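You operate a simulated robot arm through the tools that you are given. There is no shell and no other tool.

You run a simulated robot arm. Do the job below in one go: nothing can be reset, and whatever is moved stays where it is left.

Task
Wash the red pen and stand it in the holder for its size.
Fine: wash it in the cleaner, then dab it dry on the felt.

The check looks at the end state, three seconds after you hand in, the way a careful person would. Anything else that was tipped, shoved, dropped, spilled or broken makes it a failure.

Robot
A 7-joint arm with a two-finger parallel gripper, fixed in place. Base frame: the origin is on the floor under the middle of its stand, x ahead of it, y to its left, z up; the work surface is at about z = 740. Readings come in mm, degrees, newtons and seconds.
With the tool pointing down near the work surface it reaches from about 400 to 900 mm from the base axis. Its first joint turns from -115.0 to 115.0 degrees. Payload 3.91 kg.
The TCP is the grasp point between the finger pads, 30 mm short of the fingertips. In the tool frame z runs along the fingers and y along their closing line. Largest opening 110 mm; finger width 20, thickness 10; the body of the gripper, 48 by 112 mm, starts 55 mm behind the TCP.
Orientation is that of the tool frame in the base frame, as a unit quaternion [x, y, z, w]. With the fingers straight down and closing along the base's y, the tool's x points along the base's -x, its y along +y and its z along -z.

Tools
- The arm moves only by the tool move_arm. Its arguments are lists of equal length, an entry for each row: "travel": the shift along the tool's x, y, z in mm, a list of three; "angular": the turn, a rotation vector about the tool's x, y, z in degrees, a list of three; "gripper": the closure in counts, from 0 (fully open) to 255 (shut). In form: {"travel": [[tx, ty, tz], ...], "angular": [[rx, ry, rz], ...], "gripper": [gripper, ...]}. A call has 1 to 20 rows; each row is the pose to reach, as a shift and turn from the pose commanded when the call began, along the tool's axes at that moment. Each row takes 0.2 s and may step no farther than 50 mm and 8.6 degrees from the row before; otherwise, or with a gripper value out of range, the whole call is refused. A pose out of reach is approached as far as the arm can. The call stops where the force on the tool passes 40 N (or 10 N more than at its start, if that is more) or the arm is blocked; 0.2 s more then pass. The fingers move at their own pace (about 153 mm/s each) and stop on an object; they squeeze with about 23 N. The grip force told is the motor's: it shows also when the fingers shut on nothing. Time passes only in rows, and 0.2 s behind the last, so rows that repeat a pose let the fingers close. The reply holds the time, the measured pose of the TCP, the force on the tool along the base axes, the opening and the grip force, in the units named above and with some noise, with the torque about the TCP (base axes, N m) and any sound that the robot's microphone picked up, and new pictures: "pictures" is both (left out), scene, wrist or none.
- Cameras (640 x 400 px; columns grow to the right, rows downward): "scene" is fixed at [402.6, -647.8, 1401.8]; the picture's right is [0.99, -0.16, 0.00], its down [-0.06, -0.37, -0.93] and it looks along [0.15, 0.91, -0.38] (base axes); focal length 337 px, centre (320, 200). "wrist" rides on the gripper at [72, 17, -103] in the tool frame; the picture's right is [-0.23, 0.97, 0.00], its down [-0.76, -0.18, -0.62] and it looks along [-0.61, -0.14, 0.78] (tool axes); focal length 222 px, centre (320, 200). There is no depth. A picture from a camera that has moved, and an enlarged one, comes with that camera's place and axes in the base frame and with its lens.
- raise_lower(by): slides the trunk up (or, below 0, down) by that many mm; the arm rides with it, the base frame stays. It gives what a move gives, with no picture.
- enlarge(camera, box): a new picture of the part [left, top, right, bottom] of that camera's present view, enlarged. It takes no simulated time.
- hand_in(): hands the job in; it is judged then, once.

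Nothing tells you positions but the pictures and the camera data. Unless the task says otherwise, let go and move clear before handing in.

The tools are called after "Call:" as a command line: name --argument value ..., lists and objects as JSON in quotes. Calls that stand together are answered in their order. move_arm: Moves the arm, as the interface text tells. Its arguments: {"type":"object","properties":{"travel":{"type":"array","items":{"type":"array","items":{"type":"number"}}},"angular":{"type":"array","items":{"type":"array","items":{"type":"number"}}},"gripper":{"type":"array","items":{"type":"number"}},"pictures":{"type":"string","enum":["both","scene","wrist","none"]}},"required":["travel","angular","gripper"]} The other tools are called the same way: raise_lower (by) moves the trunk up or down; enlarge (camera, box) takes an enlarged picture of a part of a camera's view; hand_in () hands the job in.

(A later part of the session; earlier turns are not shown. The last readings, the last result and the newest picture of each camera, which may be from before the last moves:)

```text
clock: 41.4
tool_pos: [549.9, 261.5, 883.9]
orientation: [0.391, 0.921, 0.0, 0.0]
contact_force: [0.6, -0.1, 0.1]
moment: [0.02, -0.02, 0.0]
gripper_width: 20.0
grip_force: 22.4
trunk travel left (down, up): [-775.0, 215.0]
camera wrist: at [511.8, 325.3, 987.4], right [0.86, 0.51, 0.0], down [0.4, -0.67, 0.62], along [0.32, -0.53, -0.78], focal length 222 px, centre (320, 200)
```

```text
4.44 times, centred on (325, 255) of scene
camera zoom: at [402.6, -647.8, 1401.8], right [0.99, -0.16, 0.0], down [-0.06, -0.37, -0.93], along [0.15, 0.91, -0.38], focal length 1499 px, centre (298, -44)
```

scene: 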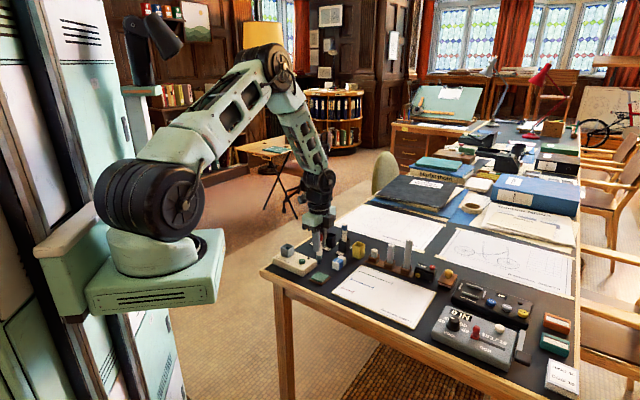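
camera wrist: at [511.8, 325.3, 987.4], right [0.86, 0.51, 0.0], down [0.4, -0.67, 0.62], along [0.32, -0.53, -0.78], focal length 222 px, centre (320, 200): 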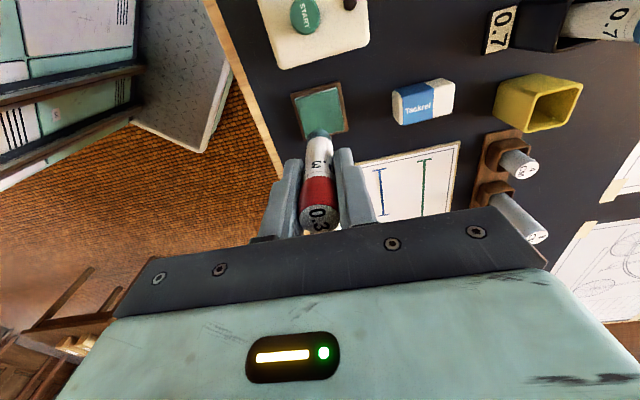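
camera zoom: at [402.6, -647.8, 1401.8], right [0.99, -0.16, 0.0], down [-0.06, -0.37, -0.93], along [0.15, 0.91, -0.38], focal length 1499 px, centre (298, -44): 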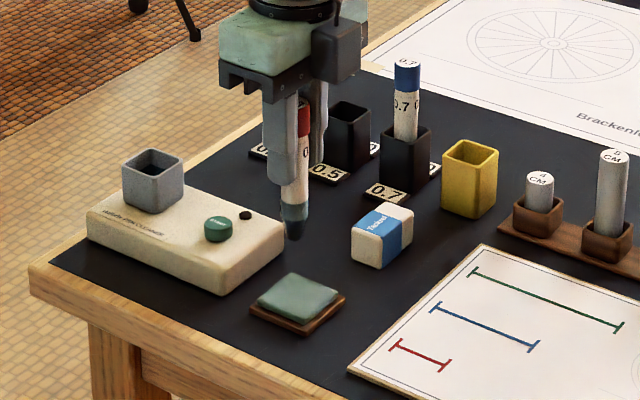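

The pen is centred over the felt. I'll lower most of the way, then approach in small steps.

Call:
move_arm --travel '[[0, 0, 15], [0, 0, 30], [0, 0, 40], [0, 0, 45], [0, 0, 45]]' --angular '[[0, 0, 0], [0, 0, 0], [0, 0, 0], [0, 0, 0], [0, 0, 0]]' --gripper '[255, 255, 255, 255, 255]' --pictures "both"

Call:
enlarge --camera "scene" --box '[295, 230, 345, 300]'

Call:
enlarge --camera "wrist" --box '[270, 80, 370, 180]'

```text
clock: 42.6
tool_pos: [550.9, 262.8, 840.2]
orientation: [0.391, 0.92, 0.0, 0.0]
contact_force: [0.9, 0.3, -0.8]
moment: [0.0, 0.02, -0.02]
gripper_width: 19.8
grip_force: 23.4
trunk travel left (down, up): [-775.0, 215.0]
camera wrist: at [512.5, 326.9, 943.4], right [0.86, 0.51, 0.0], down [0.4, -0.67, 0.62], along [0.32, -0.53, -0.78], focal length 222 px, centre (320, 200)
```

scene: 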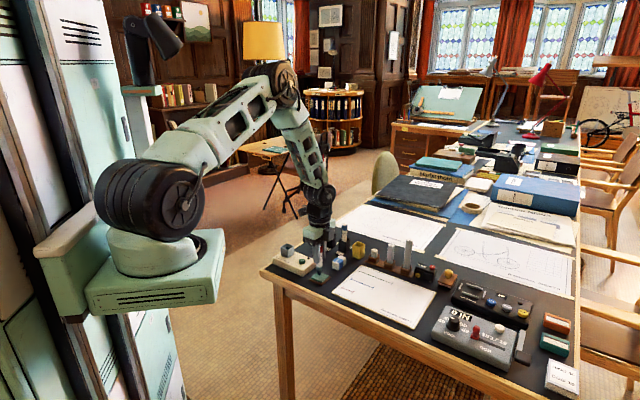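
wrist: 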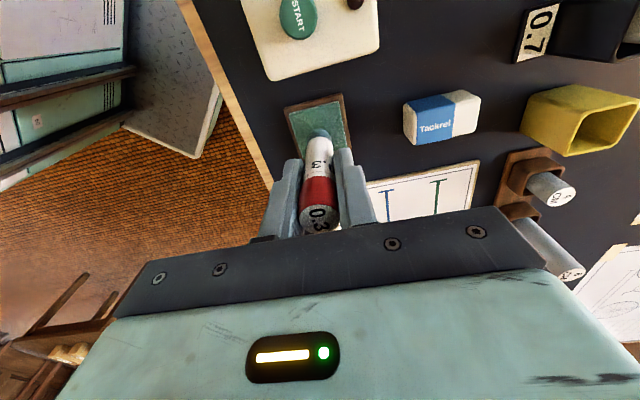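

```text
5.71 times, centred on (320, 265) of scene
camera zoom: at [402.6, -647.8, 1401.8], right [0.99, -0.16, 0.0], down [-0.06, -0.37, -0.93], along [0.15, 0.91, -0.38], focal length 1927 px, centre (320, -171)
```

zoom: 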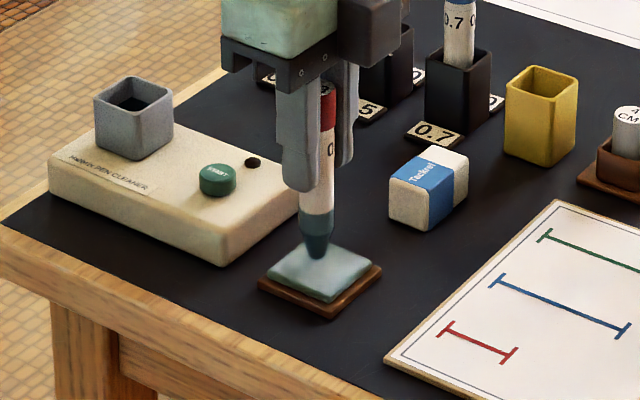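

```text
4.00 times, centred on (320, 130) of wrist
camera zoom: at [512.5, 326.9, 943.4], right [0.86, 0.51, 0.0], down [0.4, -0.67, 0.62], along [0.32, -0.53, -0.78], focal length 888 px, centre (320, 480)
```

zoom: 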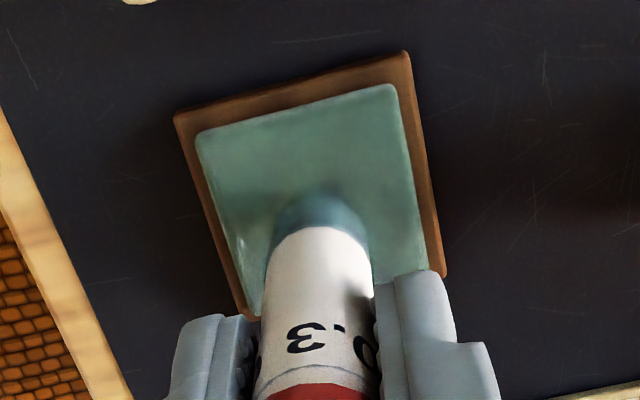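

The nib is just above the felt. I'll lower in small steps until it touches.

Call:
move_arm --travel '[[0, 0, 2], [0, 0, 4], [0, 0, 4]]' --angular '[[0, 0, 0], [0, 0, 0], [0, 0, 0]]' --gripper '[255, 255, 255]' --pictures "none"

```text
clock: 43.4
tool_pos: [549.8, 263.7, 836.5]
orientation: [0.391, 0.92, 0.001, 0.001]
contact_force: [-0.1, -0.7, 0.0]
moment: [-0.03, 0.0, 0.02]
gripper_width: 20.2
grip_force: 23.2
trunk travel left (down, up): [-775.0, 215.0]
```

Call:
move_arm --travel '[[0, 0, 1.5], [0, 0, 3], [0, 0, 3]]' --angular '[[0, 0, 0], [0, 0, 0], [0, 0, 0]]' --gripper '[255, 255, 255]' --pictures "none"

```text
clock: 44.2
tool_pos: [551.2, 264.0, 835.7]
orientation: [0.39, 0.921, 0.001, 0.001]
contact_force: [-0.6, -0.5, 17.8]
moment: [0.07, 0.11, 0.02]
gripper_width: 20.4
grip_force: 23.9
trunk travel left (down, up): [-775.0, 215.0]
```

Contact at about 18 N. I'll ease off slightly, hold the nib against the felt for a moment, and look.

Call:
move_arm --travel '[[0, 0, -0.8], [0, 0, -0.8], [0, 0, -0.8], [0, 0, -0.8], [0, 0, -0.8]]' --angular '[[0, 0, 0], [0, 0, 0], [0, 0, 0], [0, 0, 0], [0, 0, 0]]' --gripper '[255, 255, 255, 255, 255]' --pictures "both"

Call:
enlarge --camera "scene" --box '[295, 230, 345, 300]'

Call:
enlarge --camera "wrist" --box '[270, 80, 370, 180]'

```text
clock: 45.4
tool_pos: [550.5, 265.4, 836.1]
orientation: [0.392, 0.92, -0.001, 0.0]
contact_force: [-1.2, 0.7, 12.7]
moment: [0.01, 0.06, -0.01]
gripper_width: 20.1
grip_force: 22.8
trunk travel left (down, up): [-775.0, 215.0]
camera wrist: at [512.7, 326.9, 938.3], right [0.86, 0.51, 0.0], down [0.4, -0.67, 0.62], along [0.32, -0.53, -0.78], focal length 222 px, centre (320, 200)
```

scene: 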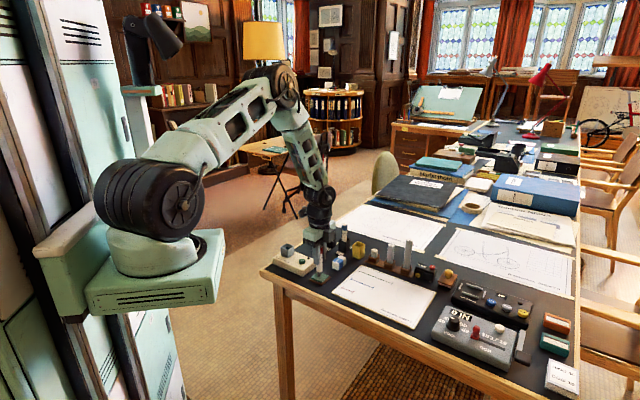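
wrist: 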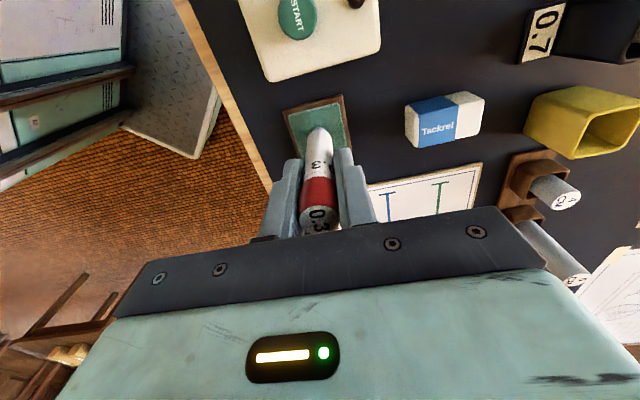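

```text
5.71 times, centred on (320, 265) of scene
camera zoom: at [402.6, -647.8, 1401.8], right [0.99, -0.16, 0.0], down [-0.06, -0.37, -0.93], along [0.15, 0.91, -0.38], focal length 1927 px, centre (320, -171)
```

zoom: 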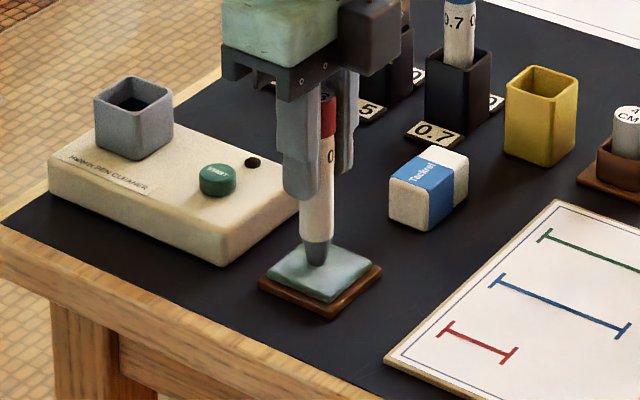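

```text
4.00 times, centred on (320, 130) of wrist
camera zoom: at [512.7, 326.9, 938.3], right [0.86, 0.51, 0.0], down [0.4, -0.67, 0.62], along [0.32, -0.53, -0.78], focal length 888 px, centre (320, 480)
```

zoom: 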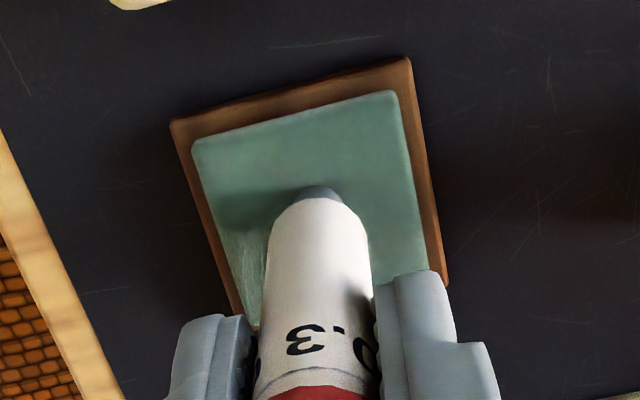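

The wet teal band is gone and the nib is now clean grey. I'll lift off the felt and take a close look.

Call:
move_arm --travel '[[0, 0, -5], [0, 0, -15], [0, 0, -35], [0, 0, -60], [0, 0, -60]]' --angular '[[0, 0, 0], [0, 0, 0], [0, 0, 0], [0, 0, 0], [0, 0, 0]]' --gripper '[255, 255, 255, 255, 255]' --pictures "both"

Call:
enlarge --camera "scene" --box '[300, 215, 350, 295]'

Call:
enlarge --camera "wrist" --box '[270, 80, 370, 180]'

```text
clock: 46.6
tool_pos: [550.1, 263.2, 892.9]
orientation: [0.391, 0.921, 0.0, 0.0]
contact_force: [0.0, -0.4, -0.1]
moment: [0.02, -0.03, 0.0]
gripper_width: 20.1
grip_force: 23.6
trunk travel left (down, up): [-775.0, 215.0]
camera wrist: at [512.5, 325.7, 997.6], right [0.86, 0.51, 0.0], down [0.4, -0.67, 0.62], along [0.32, -0.53, -0.78], focal length 222 px, centre (320, 200)
```

scene: 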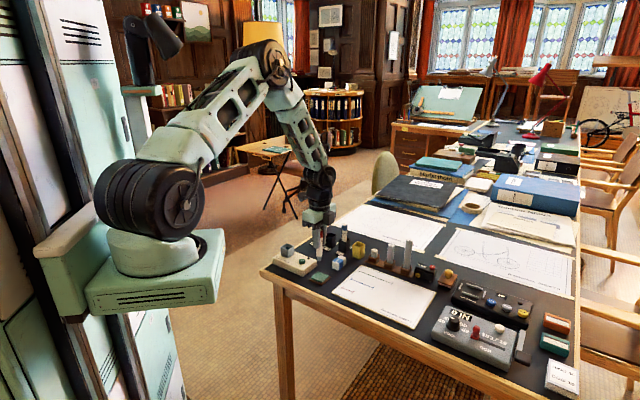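
wrist: 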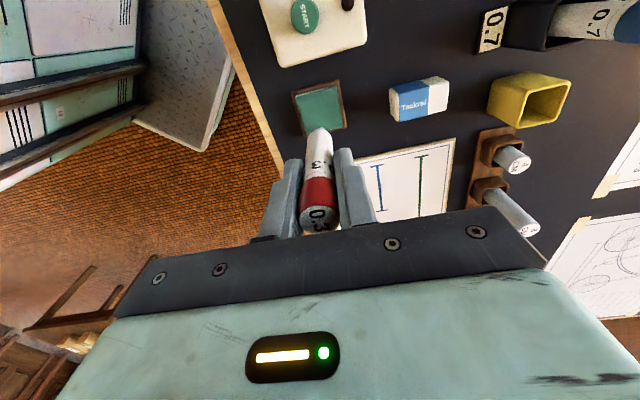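

```text
5.00 times, centred on (325, 255) of scene
camera zoom: at [402.6, -647.8, 1401.8], right [0.99, -0.16, 0.0], down [-0.06, -0.37, -0.93], along [0.15, 0.91, -0.38], focal length 1686 px, centre (295, -75)
```

zoom: 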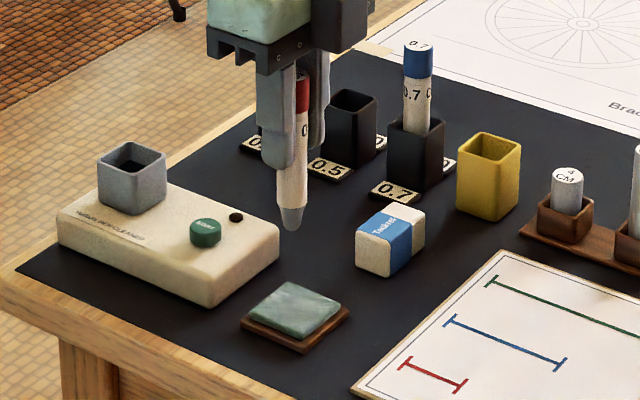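

```text
4.00 times, centred on (320, 130) of wrist
camera zoom: at [512.5, 325.7, 997.6], right [0.86, 0.51, 0.0], down [0.4, -0.67, 0.62], along [0.32, -0.53, -0.78], focal length 888 px, centre (320, 480)
```

zoom: 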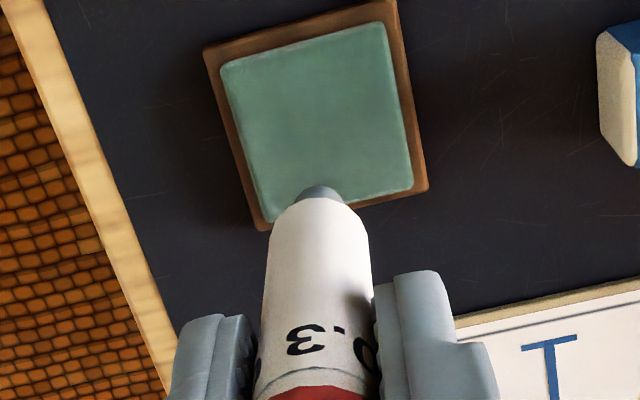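

The pen is washed and dry. I'll raise it and carry it over to the 0.3 holder at about (586, 506).

Call:
move_arm --travel '[[0, 0, -35], [0, 0, -68], [25.1, 32.5, -68], [50.2, 64.9, -68], [75.3, 97.4, -68], [100.4, 129.8, -68], [125.5, 162.3, -68], [150.6, 194.7, -68], [150.6, 194.7, -68], [150.6, 194.7, -68]]' --angular '[[0, 0, 0], [0, 0, 0], [0, 0, 0], [0, 0, 0], [0, 0, 0], [0, 0, 0], [0, 0, 0], [0, 0, 0], [0, 0, 0], [0, 0, 0]]' --gripper '[255, 255, 255, 255, 255, 255, 255, 255, 255, 255]' --pictures "both"

Call:
enlarge --camera "wrist" --box '[260, 50, 380, 230]'

Call:
enlarge --camera "wrist" --box '[280, 60, 370, 150]'

Call:
enlarge --camera "scene" --box '[285, 170, 385, 270]'

```text
clock: 48.8
tool_pos: [585.6, 504.3, 962.6]
orientation: [0.391, 0.921, 0.0, 0.0]
contact_force: [0.3, -0.4, -1.1]
moment: [-0.01, 0.02, -0.01]
gripper_width: 20.1
grip_force: 22.9
trunk travel left (down, up): [-775.0, 215.0]
camera wrist: at [547.0, 567.1, 1065.3], right [0.86, 0.51, 0.0], down [0.4, -0.67, 0.62], along [0.32, -0.54, -0.78], focal length 222 px, centre (320, 200)
```

scene: 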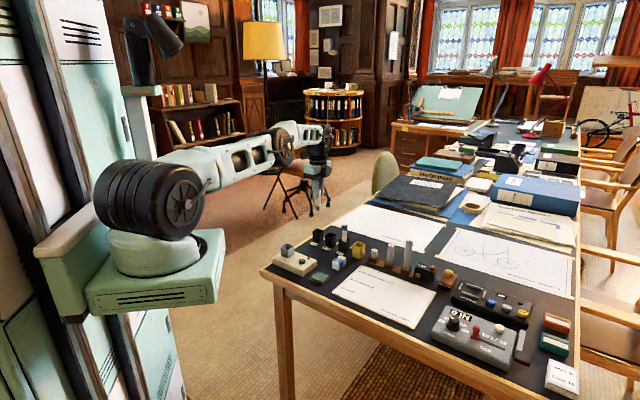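
wrist: 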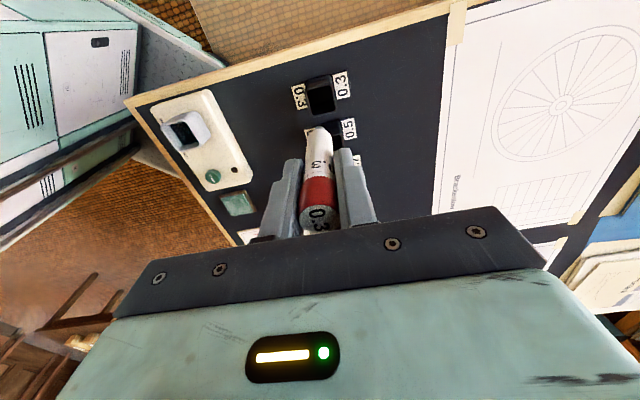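

```text
2.22 times, centred on (320, 140) of wrist
camera zoom: at [547.0, 567.1, 1065.3], right [0.86, 0.51, 0.0], down [0.4, -0.67, 0.62], along [0.32, -0.54, -0.78], focal length 494 px, centre (320, 333)
```

zoom: 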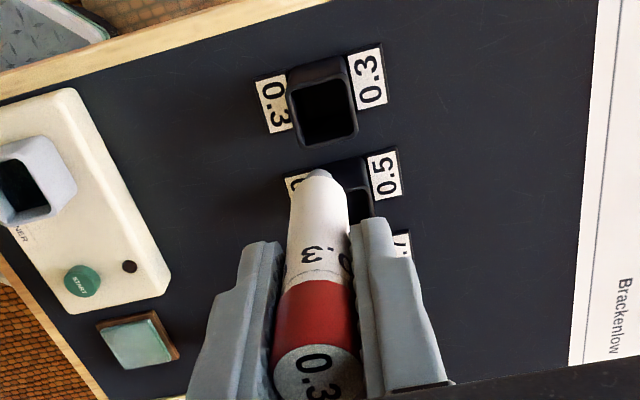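

```text
4.44 times, centred on (325, 105) of wrist
camera zoom: at [547.0, 567.1, 1065.3], right [0.86, 0.51, 0.0], down [0.4, -0.67, 0.62], along [0.32, -0.54, -0.78], focal length 987 px, centre (298, 622)
```

zoom: 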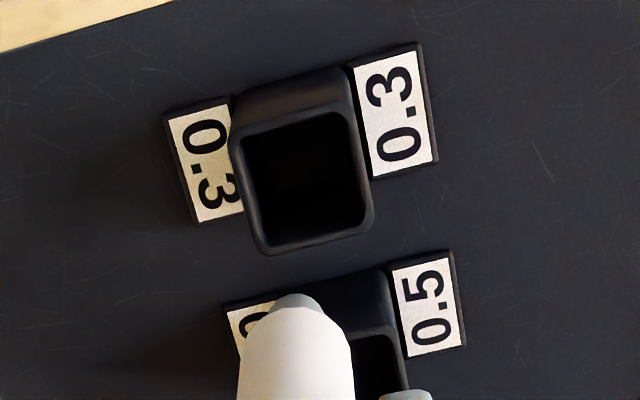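

```text
4.00 times, centred on (335, 220) of scene
camera zoom: at [402.6, -647.8, 1401.8], right [0.99, -0.16, 0.0], down [-0.06, -0.37, -0.93], along [0.15, 0.91, -0.38], focal length 1349 px, centre (260, 120)
```

zoom: 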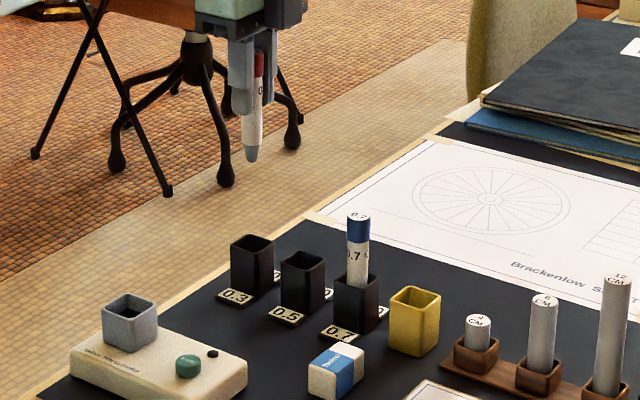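

The 0.3 holder is about 3 mm off the pen axis. I'll correct and lower until the nib is just above its rim.

Call:
move_arm --travel '[[1.1, 1.1, 15], [2.2, 2.3, 35], [2.2, 2.3, 55], [2.2, 2.3, 70], [2.2, 2.3, 76], [2.2, 2.3, 76]]' --angular '[[0, 0, 0], [0, 0, 0], [0, 0, 0], [0, 0, 0], [0, 0, 0], [0, 0, 0]]' --gripper '[255, 255, 255, 255, 255, 255]' --pictures "both"

Call:
enlarge --camera "wrist" --box '[270, 70, 370, 170]'

Call:
enlarge --camera "scene" --box '[300, 205, 350, 255]'

```text
clock: 50.2
tool_pos: [578.9, 499.7, 887.5]
orientation: [0.39, 0.921, 0.0, 0.0]
contact_force: [-0.9, 0.4, 0.2]
moment: [0.03, 0.01, 0.02]
gripper_width: 20.1
grip_force: 22.7
out of reach, approached as far as the arm can: row 1, 2, 3, 4, 5, 6
trunk travel left (down, up): [-775.0, 215.0]
camera wrist: at [540.2, 562.2, 990.6], right [0.86, 0.51, 0.0], down [0.4, -0.67, 0.62], along [0.32, -0.53, -0.78], focal length 222 px, centre (320, 200)
```

scene: 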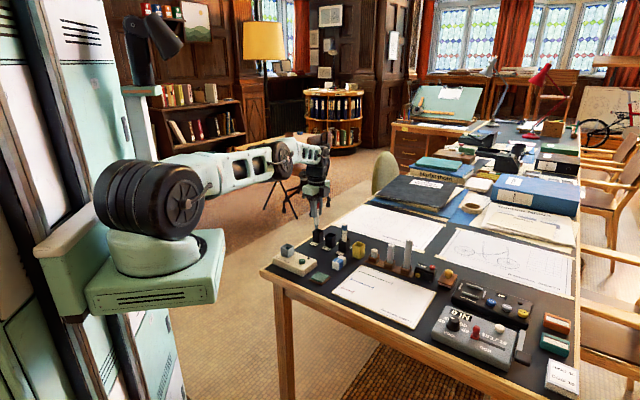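
wrist: 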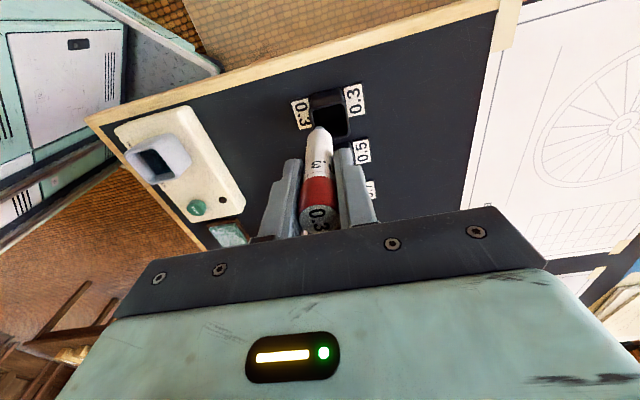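

```text
4.00 times, centred on (320, 120) of wrist
camera zoom: at [540.2, 562.2, 990.6], right [0.86, 0.51, 0.0], down [0.4, -0.67, 0.62], along [0.32, -0.53, -0.78], focal length 888 px, centre (320, 520)
```

zoom: 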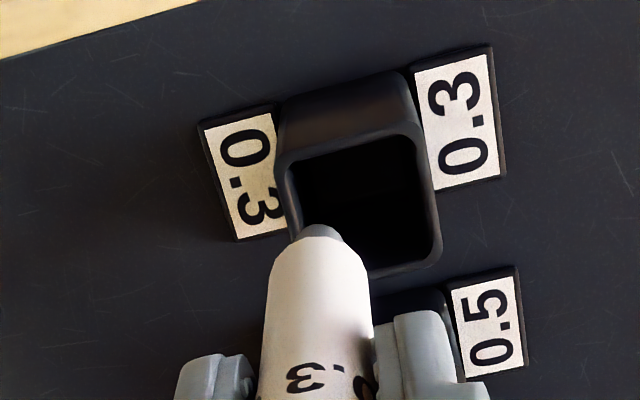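

```text
8.00 times, centred on (325, 230) of scene
camera zoom: at [402.6, -647.8, 1401.8], right [0.99, -0.16, 0.0], down [-0.06, -0.37, -0.93], along [0.15, 0.91, -0.38], focal length 2698 px, centre (280, -40)
```

zoom: 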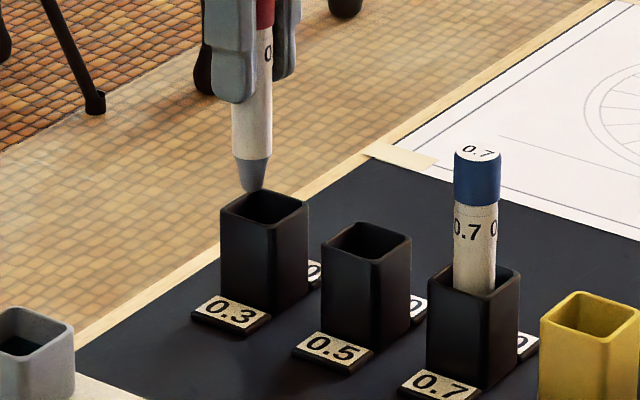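

The arm reports it can't quite reach that pose in this configuration and stopped about 8 mm short, touching nothing. I'll rise again and unwind the wrist yaw to zero, since the pen is round and yaw doesn't matter, then see if reach improves.

Call:
move_arm --travel '[[0, 0, -10], [0, 0, -25], [0, 0, -40], [0, 0, -55], [0, 0, -55], [0, 0, -55], [0, 0, -55], [0, 0, -55], [0, 0, -55], [0, 0, -55]]' --angular '[[0, 0, 0], [0, 0, 0], [0, 0, -6], [0, 0, -13], [0, 0, -20], [0, 0, -27], [0, 0, -34], [0, 0, -40], [0, 0, -46], [0, 0, -46]]' --gripper '[255, 255, 255, 255, 255, 255, 255, 255, 255, 255]' --pictures "both"

Call:
enlarge --camera "wrist" --box '[240, 50, 400, 230]'

```text
clock: 52.4
tool_pos: [578.0, 500.0, 942.8]
orientation: [-0.001, 1.0, 0.0, -0.001]
contact_force: [-0.4, 0.1, 0.1]
moment: [-0.02, 0.01, -0.01]
gripper_width: 20.0
grip_force: 22.8
trunk travel left (down, up): [-775.0, 215.0]
camera wrist: at [506.2, 515.8, 1046.8], right [0.23, 0.97, 0.0], down [0.76, -0.18, 0.62], along [0.61, -0.14, -0.78], focal length 222 px, centre (320, 200)
```

scene: 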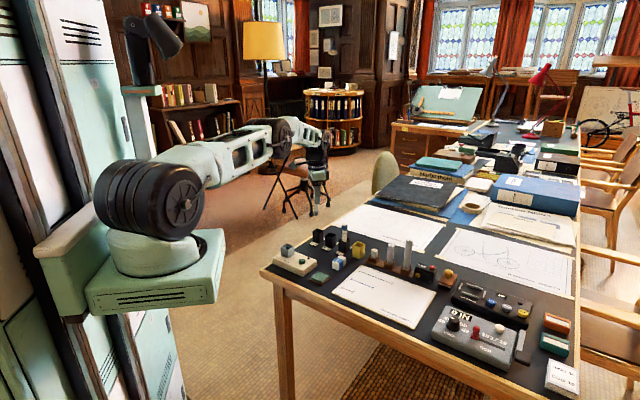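
wrist: 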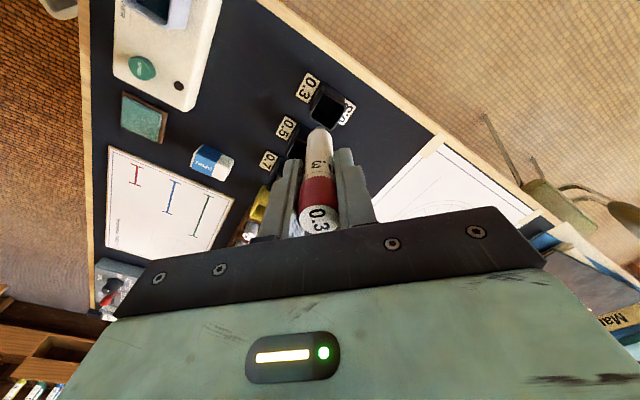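

```text
2.22 times, centred on (320, 140) of wrist
camera zoom: at [506.2, 515.8, 1046.8], right [0.23, 0.97, 0.0], down [0.76, -0.18, 0.62], along [0.61, -0.14, -0.78], focal length 494 px, centre (320, 333)
```

zoom: 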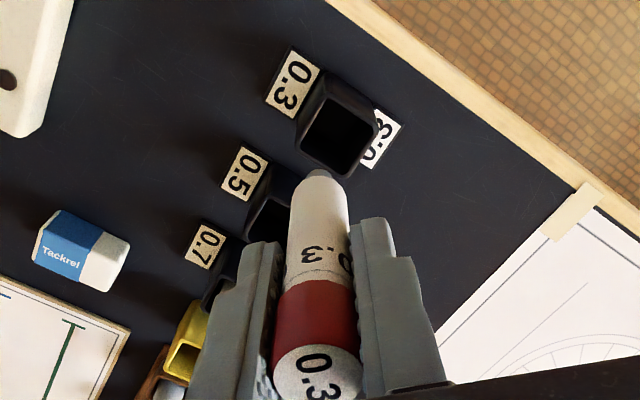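

No reach warning now. I'll zoom in to find the 0.3 cup's opening from here.

Call:
enlarge --camera "wrist" --box '[280, 60, 370, 150]'

Call:
enlarge --camera "scene" --box '[290, 190, 350, 260]'

```text
4.44 times, centred on (325, 105) of wrist
camera zoom: at [506.2, 515.8, 1046.8], right [0.23, 0.97, 0.0], down [0.76, -0.18, 0.62], along [0.61, -0.14, -0.78], focal length 987 px, centre (298, 622)
```

zoom: 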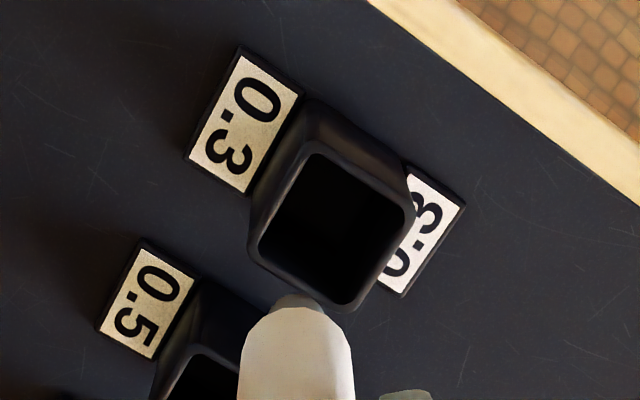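

```text
5.71 times, centred on (320, 225) of scene
camera zoom: at [402.6, -647.8, 1401.8], right [0.99, -0.16, 0.0], down [-0.06, -0.37, -0.93], along [0.15, 0.91, -0.38], focal length 1927 px, centre (320, 57)
```

zoom: 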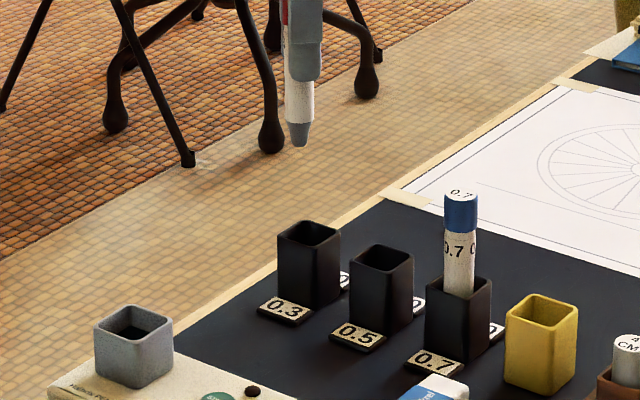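

The opening is at about (585, 506), some 7 mm further out in x and y. I'll shift over it at this height first to test reach.

Call:
move_arm --travel '[[-3, 3, 0], [-7, 6.5, 0], [-7, 6.5, 0], [-7, 6.5, 0]]' --angular '[[0, 0, 0], [0, 0, 0], [0, 0, 0], [0, 0, 0]]' --gripper '[255, 255, 255, 255]' --pictures "wrist"

Call:
enlarge --camera "wrist" --box '[280, 60, 370, 150]'

```text
clock: 53.4
tool_pos: [583.6, 502.6, 944.9]
orientation: [0.0, 1.0, 0.0, 0.0]
contact_force: [-1.0, -1.1, -1.0]
moment: [0.01, -0.01, 0.0]
gripper_width: 20.0
grip_force: 22.6
out of reach, approached as far as the arm can: row 2, 3, 4
trunk travel left (down, up): [-775.0, 215.0]
camera wrist: at [510.5, 518.4, 1047.3], right [0.23, 0.97, 0.0], down [0.76, -0.18, 0.62], along [0.61, -0.14, -0.78], focal length 222 px, centre (320, 200)
```

wrist: 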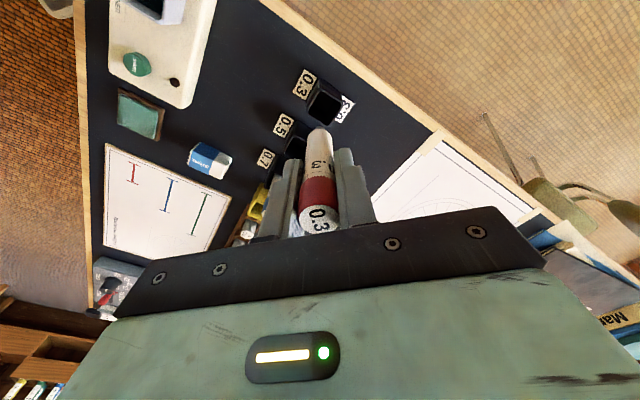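

```text
4.44 times, centred on (325, 105) of wrist
camera zoom: at [510.5, 518.4, 1047.3], right [0.23, 0.97, 0.0], down [0.76, -0.18, 0.62], along [0.61, -0.14, -0.78], focal length 987 px, centre (298, 622)
```

zoom: 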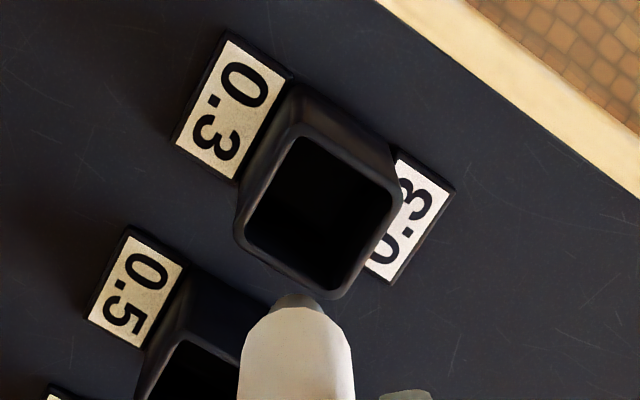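

The pose is again slightly out of reach, about 4–5 mm short. I'll look at the arm's shape to decide how to reconfigure it.

Call:
enlarge --camera "scene" --box '[30, 60, 370, 320]'

```text
1.54 times, centred on (200, 190) of scene
camera zoom: at [402.6, -647.8, 1401.8], right [0.99, -0.16, 0.0], down [-0.06, -0.37, -0.93], along [0.15, 0.91, -0.38], focal length 519 px, centre (505, 215)
```

zoom: 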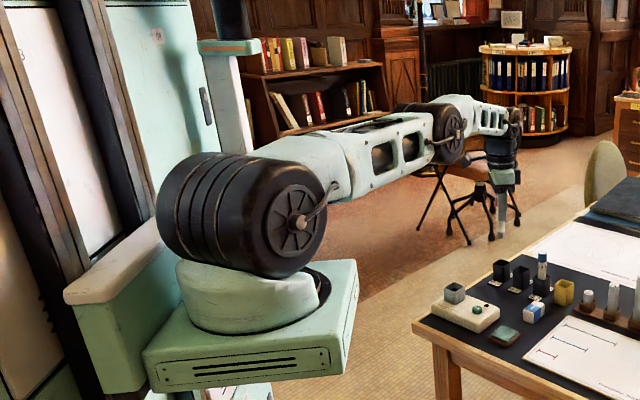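

At full outward stretch the low height costs reach, since the shoulder sits high above the work. I'll pull back a little and raise the tool, then lower the trunk by 150 mm so the arm works closer to level.

Call:
move_arm --travel '[[12, -10, -25], [27, -22, -50], [43, -34, -75], [60, -46, -100], [75, -58, -125], [90, -70, -150], [90, -70, -150]]' --angular '[[0, 0, 0], [0, 0, 0], [0, 0, 0], [0, 0, 0], [0, 0, 0], [0, 0, 0], [0, 0, 0]]' --gripper '[255, 255, 255, 255, 255, 255, 255]' --pictures "scene"

```text
clock: 55.0
tool_pos: [491.7, 431.6, 1095.1]
orientation: [0.0, 1.0, 0.0, 0.0]
contact_force: [0.3, -0.2, -0.2]
moment: [0.0, -0.01, 0.03]
gripper_width: 20.0
grip_force: 22.6
trunk travel left (down, up): [-775.0, 215.0]
```

scene: 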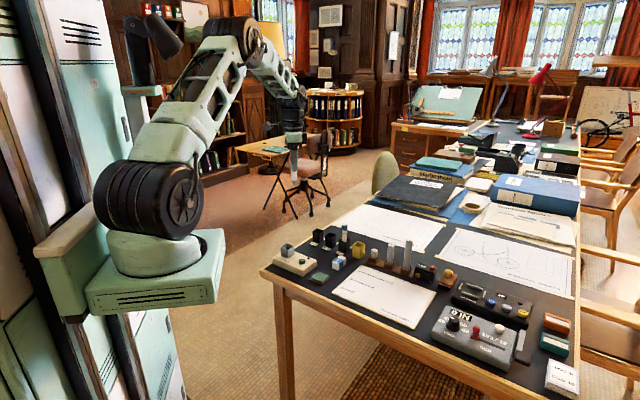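

The path is clear: the platform is well away from the table corner. I'll lower the trunk in two steps.

Call:
raise_lower --by -60

```text
clock: 56.0
tool_pos: [492.7, 431.6, 1033.2]
orientation: [0.0, 1.0, -0.001, 0.0]
contact_force: [0.1, 0.0, -0.3]
moment: [-0.03, 0.02, -0.01]
gripper_width: 20.2
grip_force: 22.6
trunk travel left (down, up): [-715.0, 275.0]
```

Call:
raise_lower --by -90

```text
clock: 57.2
tool_pos: [491.6, 431.4, 944.1]
orientation: [0.0, 1.0, 0.0, 0.0]
contact_force: [-0.6, -0.8, -1.2]
moment: [-0.01, 0.03, 0.05]
gripper_width: 20.0
grip_force: 23.0
trunk travel left (down, up): [-625.0, 365.0]
```

The trunk is lowered. I'll extend back out over the 0.3 holder.

Call:
move_arm --travel '[[-31, 25, 0], [-62, 50, 0], [-93, 74, 0], [-93, 74, 0], [-93, 74, 0]]' --angular '[[0, 0, 0], [0, 0, 0], [0, 0, 0], [0, 0, 0], [0, 0, 0]]' --gripper '[255, 255, 255, 255, 255]' --pictures "both"

Call:
enlarge --camera "wrist" --box '[280, 60, 370, 150]'

```text
clock: 58.5
tool_pos: [580.5, 498.7, 943.8]
orientation: [-0.001, 1.0, 0.001, 0.0]
contact_force: [-0.3, 0.5, -0.9]
moment: [0.01, -0.03, 0.02]
gripper_width: 20.1
grip_force: 23.0
out of reach, approached as far as the arm can: row 3, 4, 5
trunk travel left (down, up): [-625.0, 365.0]
camera wrist: at [508.6, 514.4, 1046.8], right [0.23, 0.97, 0.0], down [0.76, -0.18, 0.62], along [0.61, -0.14, -0.78], focal length 222 px, centre (320, 200)
```

scene: 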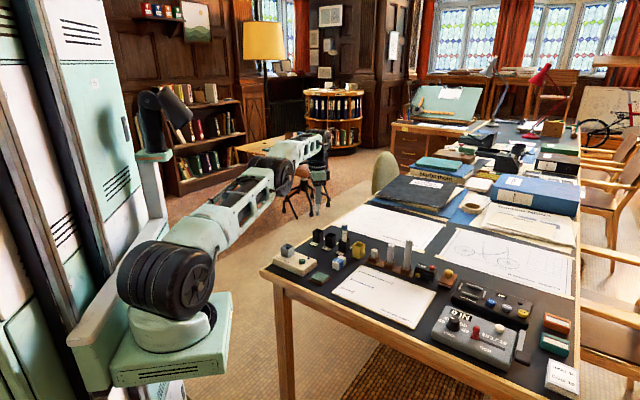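
wrist: 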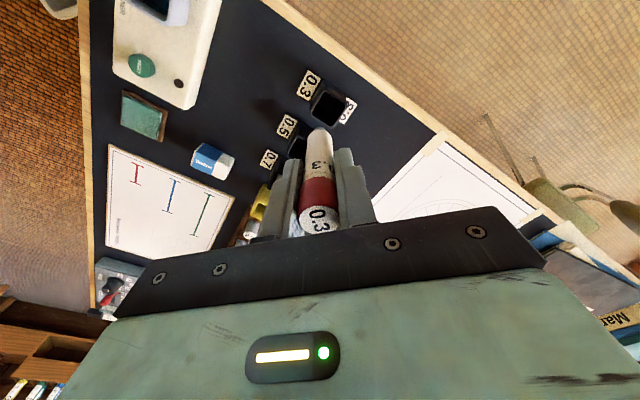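

```text
4.44 times, centred on (325, 105) of wrist
camera zoom: at [508.6, 514.4, 1046.8], right [0.23, 0.97, 0.0], down [0.76, -0.18, 0.62], along [0.61, -0.14, -0.78], focal length 987 px, centre (298, 622)
```

zoom: 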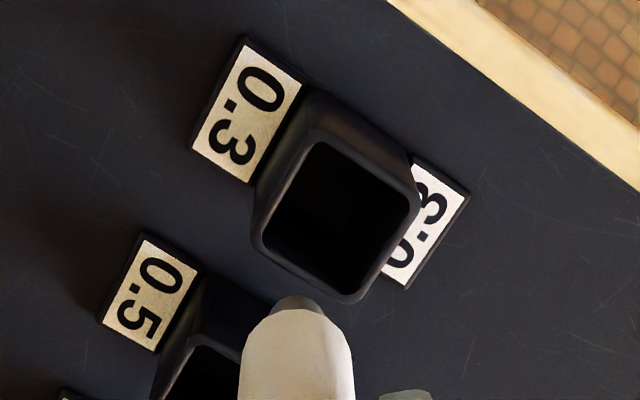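

The limit is arm stretch, and I'm only a few mm short; it improves as the tool comes down with the trunk lowered. A slight 1.5° outward tilt covers the remainder, so I'll apply it while descending to just above the rim.

Call:
move_arm --travel '[[-0.5, 1, 10], [-1, 2, 20], [-2, 4, 35], [-3.2, 6.3, 47], [-3.2, 6.3, 47], [-3.2, 6.3, 47]]' --angular '[[-0.4, -0.4, 0], [-0.8, -0.7, 0], [-1.1, -1.02, 0], [-1.1, -1.02, 0], [-1.1, -1.02, 0], [-1.1, -1.02, 0]]' --gripper '[255, 255, 255, 255, 255, 255]' --pictures "both"

Call:
enlarge --camera "wrist" --box '[270, 70, 370, 170]'

Call:
enlarge --camera "scene" --box '[295, 205, 345, 255]'

```text
clock: 59.9
tool_pos: [584.7, 505.5, 895.6]
orientation: [0.0, 1.0, 0.01, 0.009]
contact_force: [0.6, 0.4, 0.0]
moment: [-0.03, -0.01, -0.02]
gripper_width: 20.2
grip_force: 22.9
trunk travel left (down, up): [-625.0, 365.0]
camera wrist: at [510.0, 519.1, 997.9], right [0.23, 0.97, 0.02], down [0.75, -0.19, 0.63], along [0.62, -0.13, -0.77], focal length 222 px, centre (320, 200)
```

scene: 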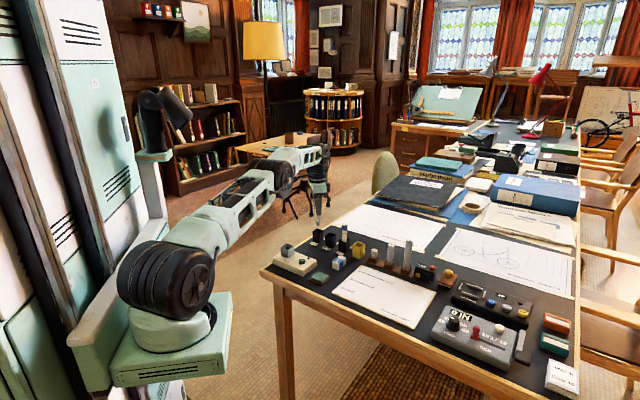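
wrist: 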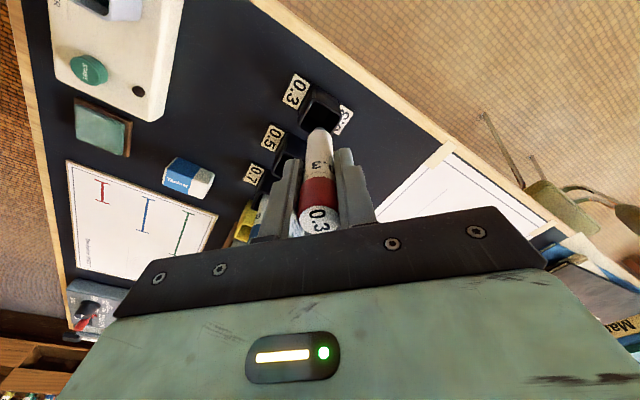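

```text
4.00 times, centred on (320, 120) of wrist
camera zoom: at [510.0, 519.1, 997.9], right [0.23, 0.97, 0.02], down [0.75, -0.19, 0.63], along [0.62, -0.13, -0.77], focal length 888 px, centre (320, 520)
```

zoom: 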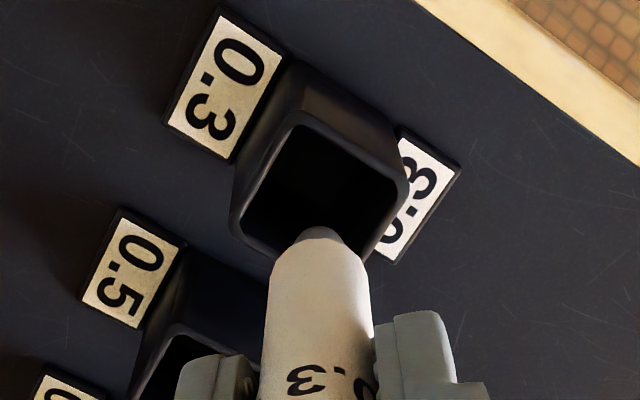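

```text
8.00 times, centred on (320, 230) of scene
camera zoom: at [402.6, -647.8, 1401.8], right [0.99, -0.16, 0.0], down [-0.06, -0.37, -0.93], along [0.15, 0.91, -0.38], focal length 2698 px, centre (320, -40)
```

zoom: 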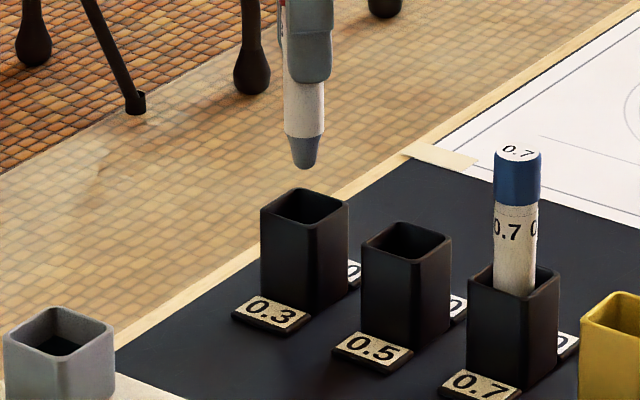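

The pen axis now lines up with the opening within about 1 mm, and nothing is out of reach. I'll insert along the pen's axis.

Call:
move_arm --travel '[[0, 0, 10], [0, 0, 20], [0, 0, 30], [0, 0, 40], [0, 0, 48], [0, 0, 48]]' --angular '[[0, 0, 0], [0, 0, 0], [0, 0, 0], [0, 0, 0], [0, 0, 0], [0, 0, 0]]' --gripper '[255, 255, 255, 255, 255, 255]' --pictures "both"

Call:
enlarge --camera "wrist" --box '[270, 70, 370, 170]'

Call:
enlarge --camera "scene" --box '[295, 205, 345, 255]'

```text
clock: 61.2
tool_pos: [586.5, 507.3, 847.9]
orientation: [-0.001, 1.0, 0.01, 0.009]
contact_force: [0.1, 0.5, -0.3]
moment: [0.02, -0.01, 0.04]
gripper_width: 20.1
grip_force: 22.5
trunk travel left (down, up): [-625.0, 365.0]
camera wrist: at [511.5, 520.6, 950.4], right [0.23, 0.97, 0.02], down [0.75, -0.19, 0.63], along [0.62, -0.13, -0.77], focal length 222 px, centre (320, 200)
```

scene: 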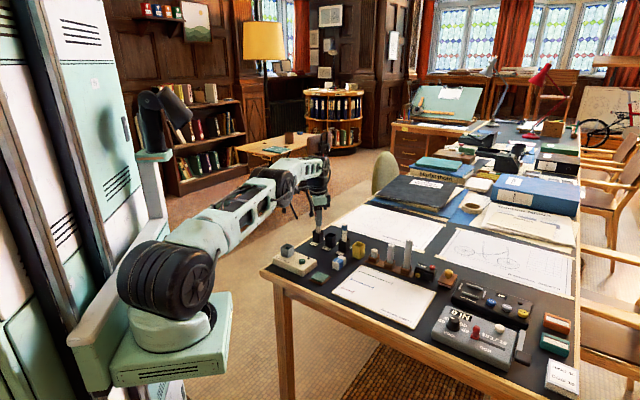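
wrist: 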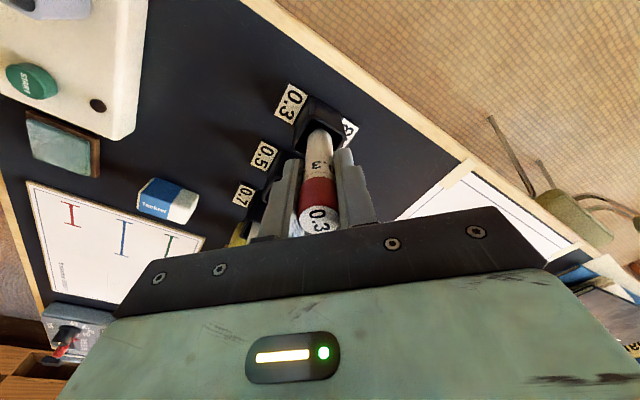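

```text
4.00 times, centred on (320, 120) of wrist
camera zoom: at [511.5, 520.6, 950.4], right [0.23, 0.97, 0.02], down [0.75, -0.19, 0.63], along [0.62, -0.13, -0.77], focal length 888 px, centre (320, 520)
```

zoom: 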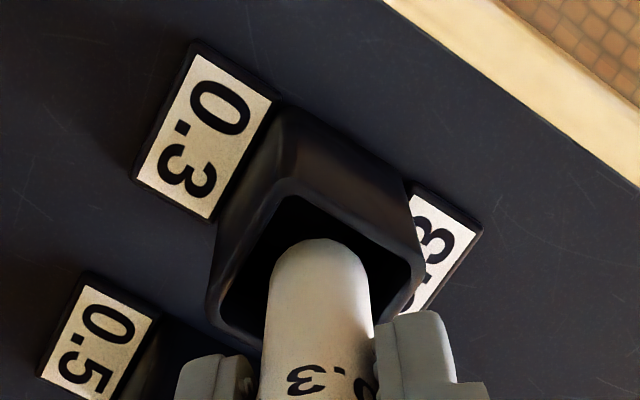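

```text
8.00 times, centred on (320, 230) of scene
camera zoom: at [402.6, -647.8, 1401.8], right [0.99, -0.16, 0.0], down [-0.06, -0.37, -0.93], along [0.15, 0.91, -0.38], focal length 2698 px, centre (320, -40)
```

zoom: 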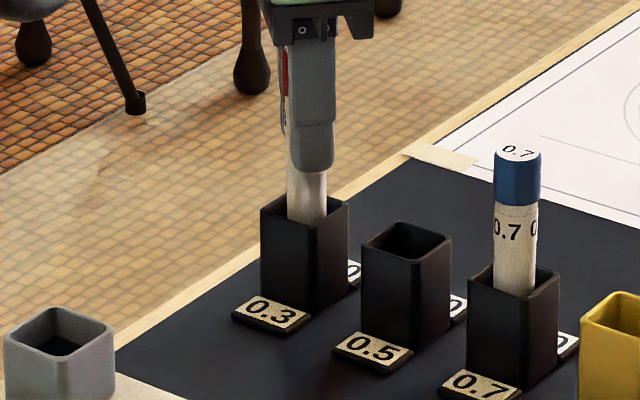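

The pen is going into the 0.3 holder cleanly. I'll continue down in smaller steps until it bottoms.

Call:
move_arm --travel '[[0, 0, 4], [0, 0, 8], [0, 0, 11], [0, 0, 11]]' --angular '[[0, 0, 0], [0, 0, 0], [0, 0, 0], [0, 0, 0]]' --gripper '[255, 255, 255, 255]' --pictures "none"

```text
clock: 62.2
tool_pos: [584.8, 507.2, 837.4]
orientation: [0.0, 1.0, 0.01, 0.009]
contact_force: [-0.1, 0.3, 0.1]
moment: [0.02, -0.01, 0.01]
gripper_width: 19.9
grip_force: 22.9
trunk travel left (down, up): [-625.0, 365.0]
```

Call:
move_arm --travel '[[0, 0, 1.5], [0, 0, 3], [0, 0, 3]]' --angular '[[0, 0, 0], [0, 0, 0], [0, 0, 0]]' --gripper '[255, 255, 255]' --pictures "none"

```text
clock: 63.0
tool_pos: [585.5, 508.0, 834.2]
orientation: [0.0, 1.0, 0.009, 0.009]
contact_force: [0.0, 0.0, 0.4]
moment: [0.03, -0.01, -0.02]
gripper_width: 20.0
grip_force: 22.7
trunk travel left (down, up): [-625.0, 365.0]
```

Call:
move_arm --travel '[[0, 0, 1.5], [0, 0, 2.5], [0, 0, 2.5]]' --angular '[[0, 0, 0], [0, 0, 0], [0, 0, 0]]' --gripper '[255, 255, 255]' --pictures "none"

```text
clock: 63.9
tool_pos: [585.7, 507.0, 832.7]
orientation: [0.0, 1.0, 0.009, 0.009]
contact_force: [0.7, -0.5, -0.4]
moment: [-0.02, 0.01, 0.01]
gripper_width: 19.8
grip_force: 23.2
trunk travel left (down, up): [-625.0, 365.0]
```

Call:
move_arm --travel '[[0, 0, 1.2], [0, 0, 2.2], [0, 0, 2.2]]' --angular '[[0, 0, 0], [0, 0, 0], [0, 0, 0]]' --gripper '[255, 255, 255]' --pictures "both"

Call:
enlarge --camera "scene" --box '[295, 205, 345, 255]'

Call:
enlarge --camera "wrist" --box '[270, 70, 370, 170]'

```text
clock: 64.7
tool_pos: [585.3, 507.3, 828.9]
orientation: [0.0, 1.0, 0.01, 0.008]
contact_force: [-0.4, -1.1, -0.3]
moment: [-0.04, -0.03, 0.0]
gripper_width: 19.9
grip_force: 22.7
trunk travel left (down, up): [-625.0, 365.0]
camera wrist: at [511.4, 520.6, 932.2], right [0.23, 0.97, 0.02], down [0.75, -0.19, 0.63], along [0.62, -0.13, -0.77], focal length 222 px, centre (320, 200)
```

scene: 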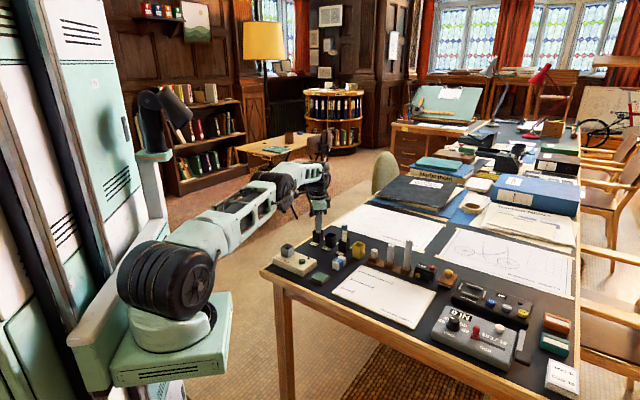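
wrist: 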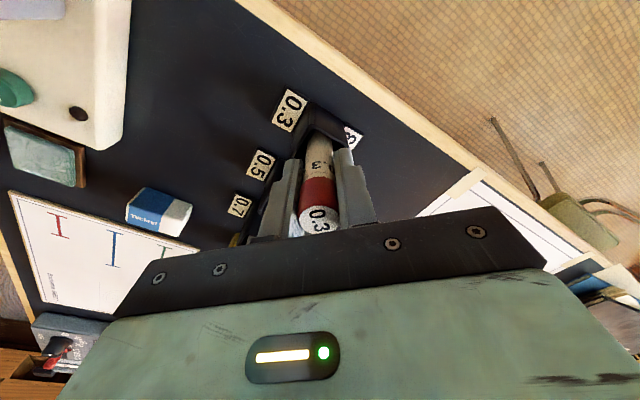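

```text
8.00 times, centred on (320, 230) of scene
camera zoom: at [402.6, -647.8, 1401.8], right [0.99, -0.16, 0.0], down [-0.06, -0.37, -0.93], along [0.15, 0.91, -0.38], focal length 2698 px, centre (320, -40)
```

zoom: 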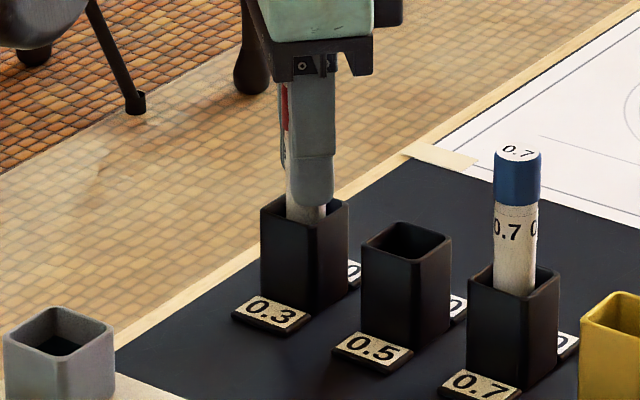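

```text
4.00 times, centred on (320, 120) of wrist
camera zoom: at [511.4, 520.6, 932.2], right [0.23, 0.97, 0.02], down [0.75, -0.19, 0.63], along [0.62, -0.13, -0.77], focal length 888 px, centre (320, 520)
```

zoom: 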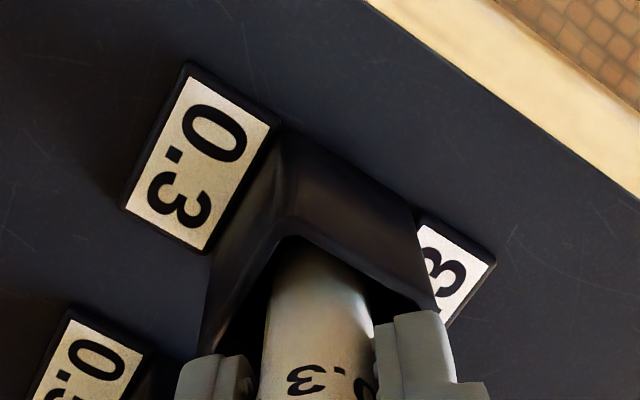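

No bottom contact yet, and the fingertips are still about 10 mm above the rim. I'll continue in very small steps.

Call:
move_arm --travel '[[0, 0, 0.8], [0, 0, 1.5], [0, 0, 1.5]]' --angular '[[0, 0, 0], [0, 0, 0], [0, 0, 0]]' --gripper '[255, 255, 255]' --pictures "none"

```text
clock: 65.5
tool_pos: [585.4, 507.2, 827.0]
orientation: [0.0, 1.0, 0.009, 0.009]
contact_force: [0.8, 0.3, -0.6]
moment: [-0.03, -0.01, -0.01]
gripper_width: 20.0
grip_force: 23.3
trunk travel left (down, up): [-625.0, 365.0]
```

Call:
move_arm --travel '[[0, 0, 0.8], [0, 0, 1.5], [0, 0, 1.5]]' --angular '[[0, 0, 0], [0, 0, 0], [0, 0, 0]]' --gripper '[255, 255, 255]' --pictures "none"

```text
clock: 66.2
tool_pos: [586.9, 506.4, 827.2]
orientation: [0.0, 1.0, 0.01, 0.009]
contact_force: [-0.2, 0.6, 4.4]
moment: [0.02, 0.08, -0.01]
gripper_width: 19.9
grip_force: 23.0
trunk travel left (down, up): [-625.0, 365.0]
```

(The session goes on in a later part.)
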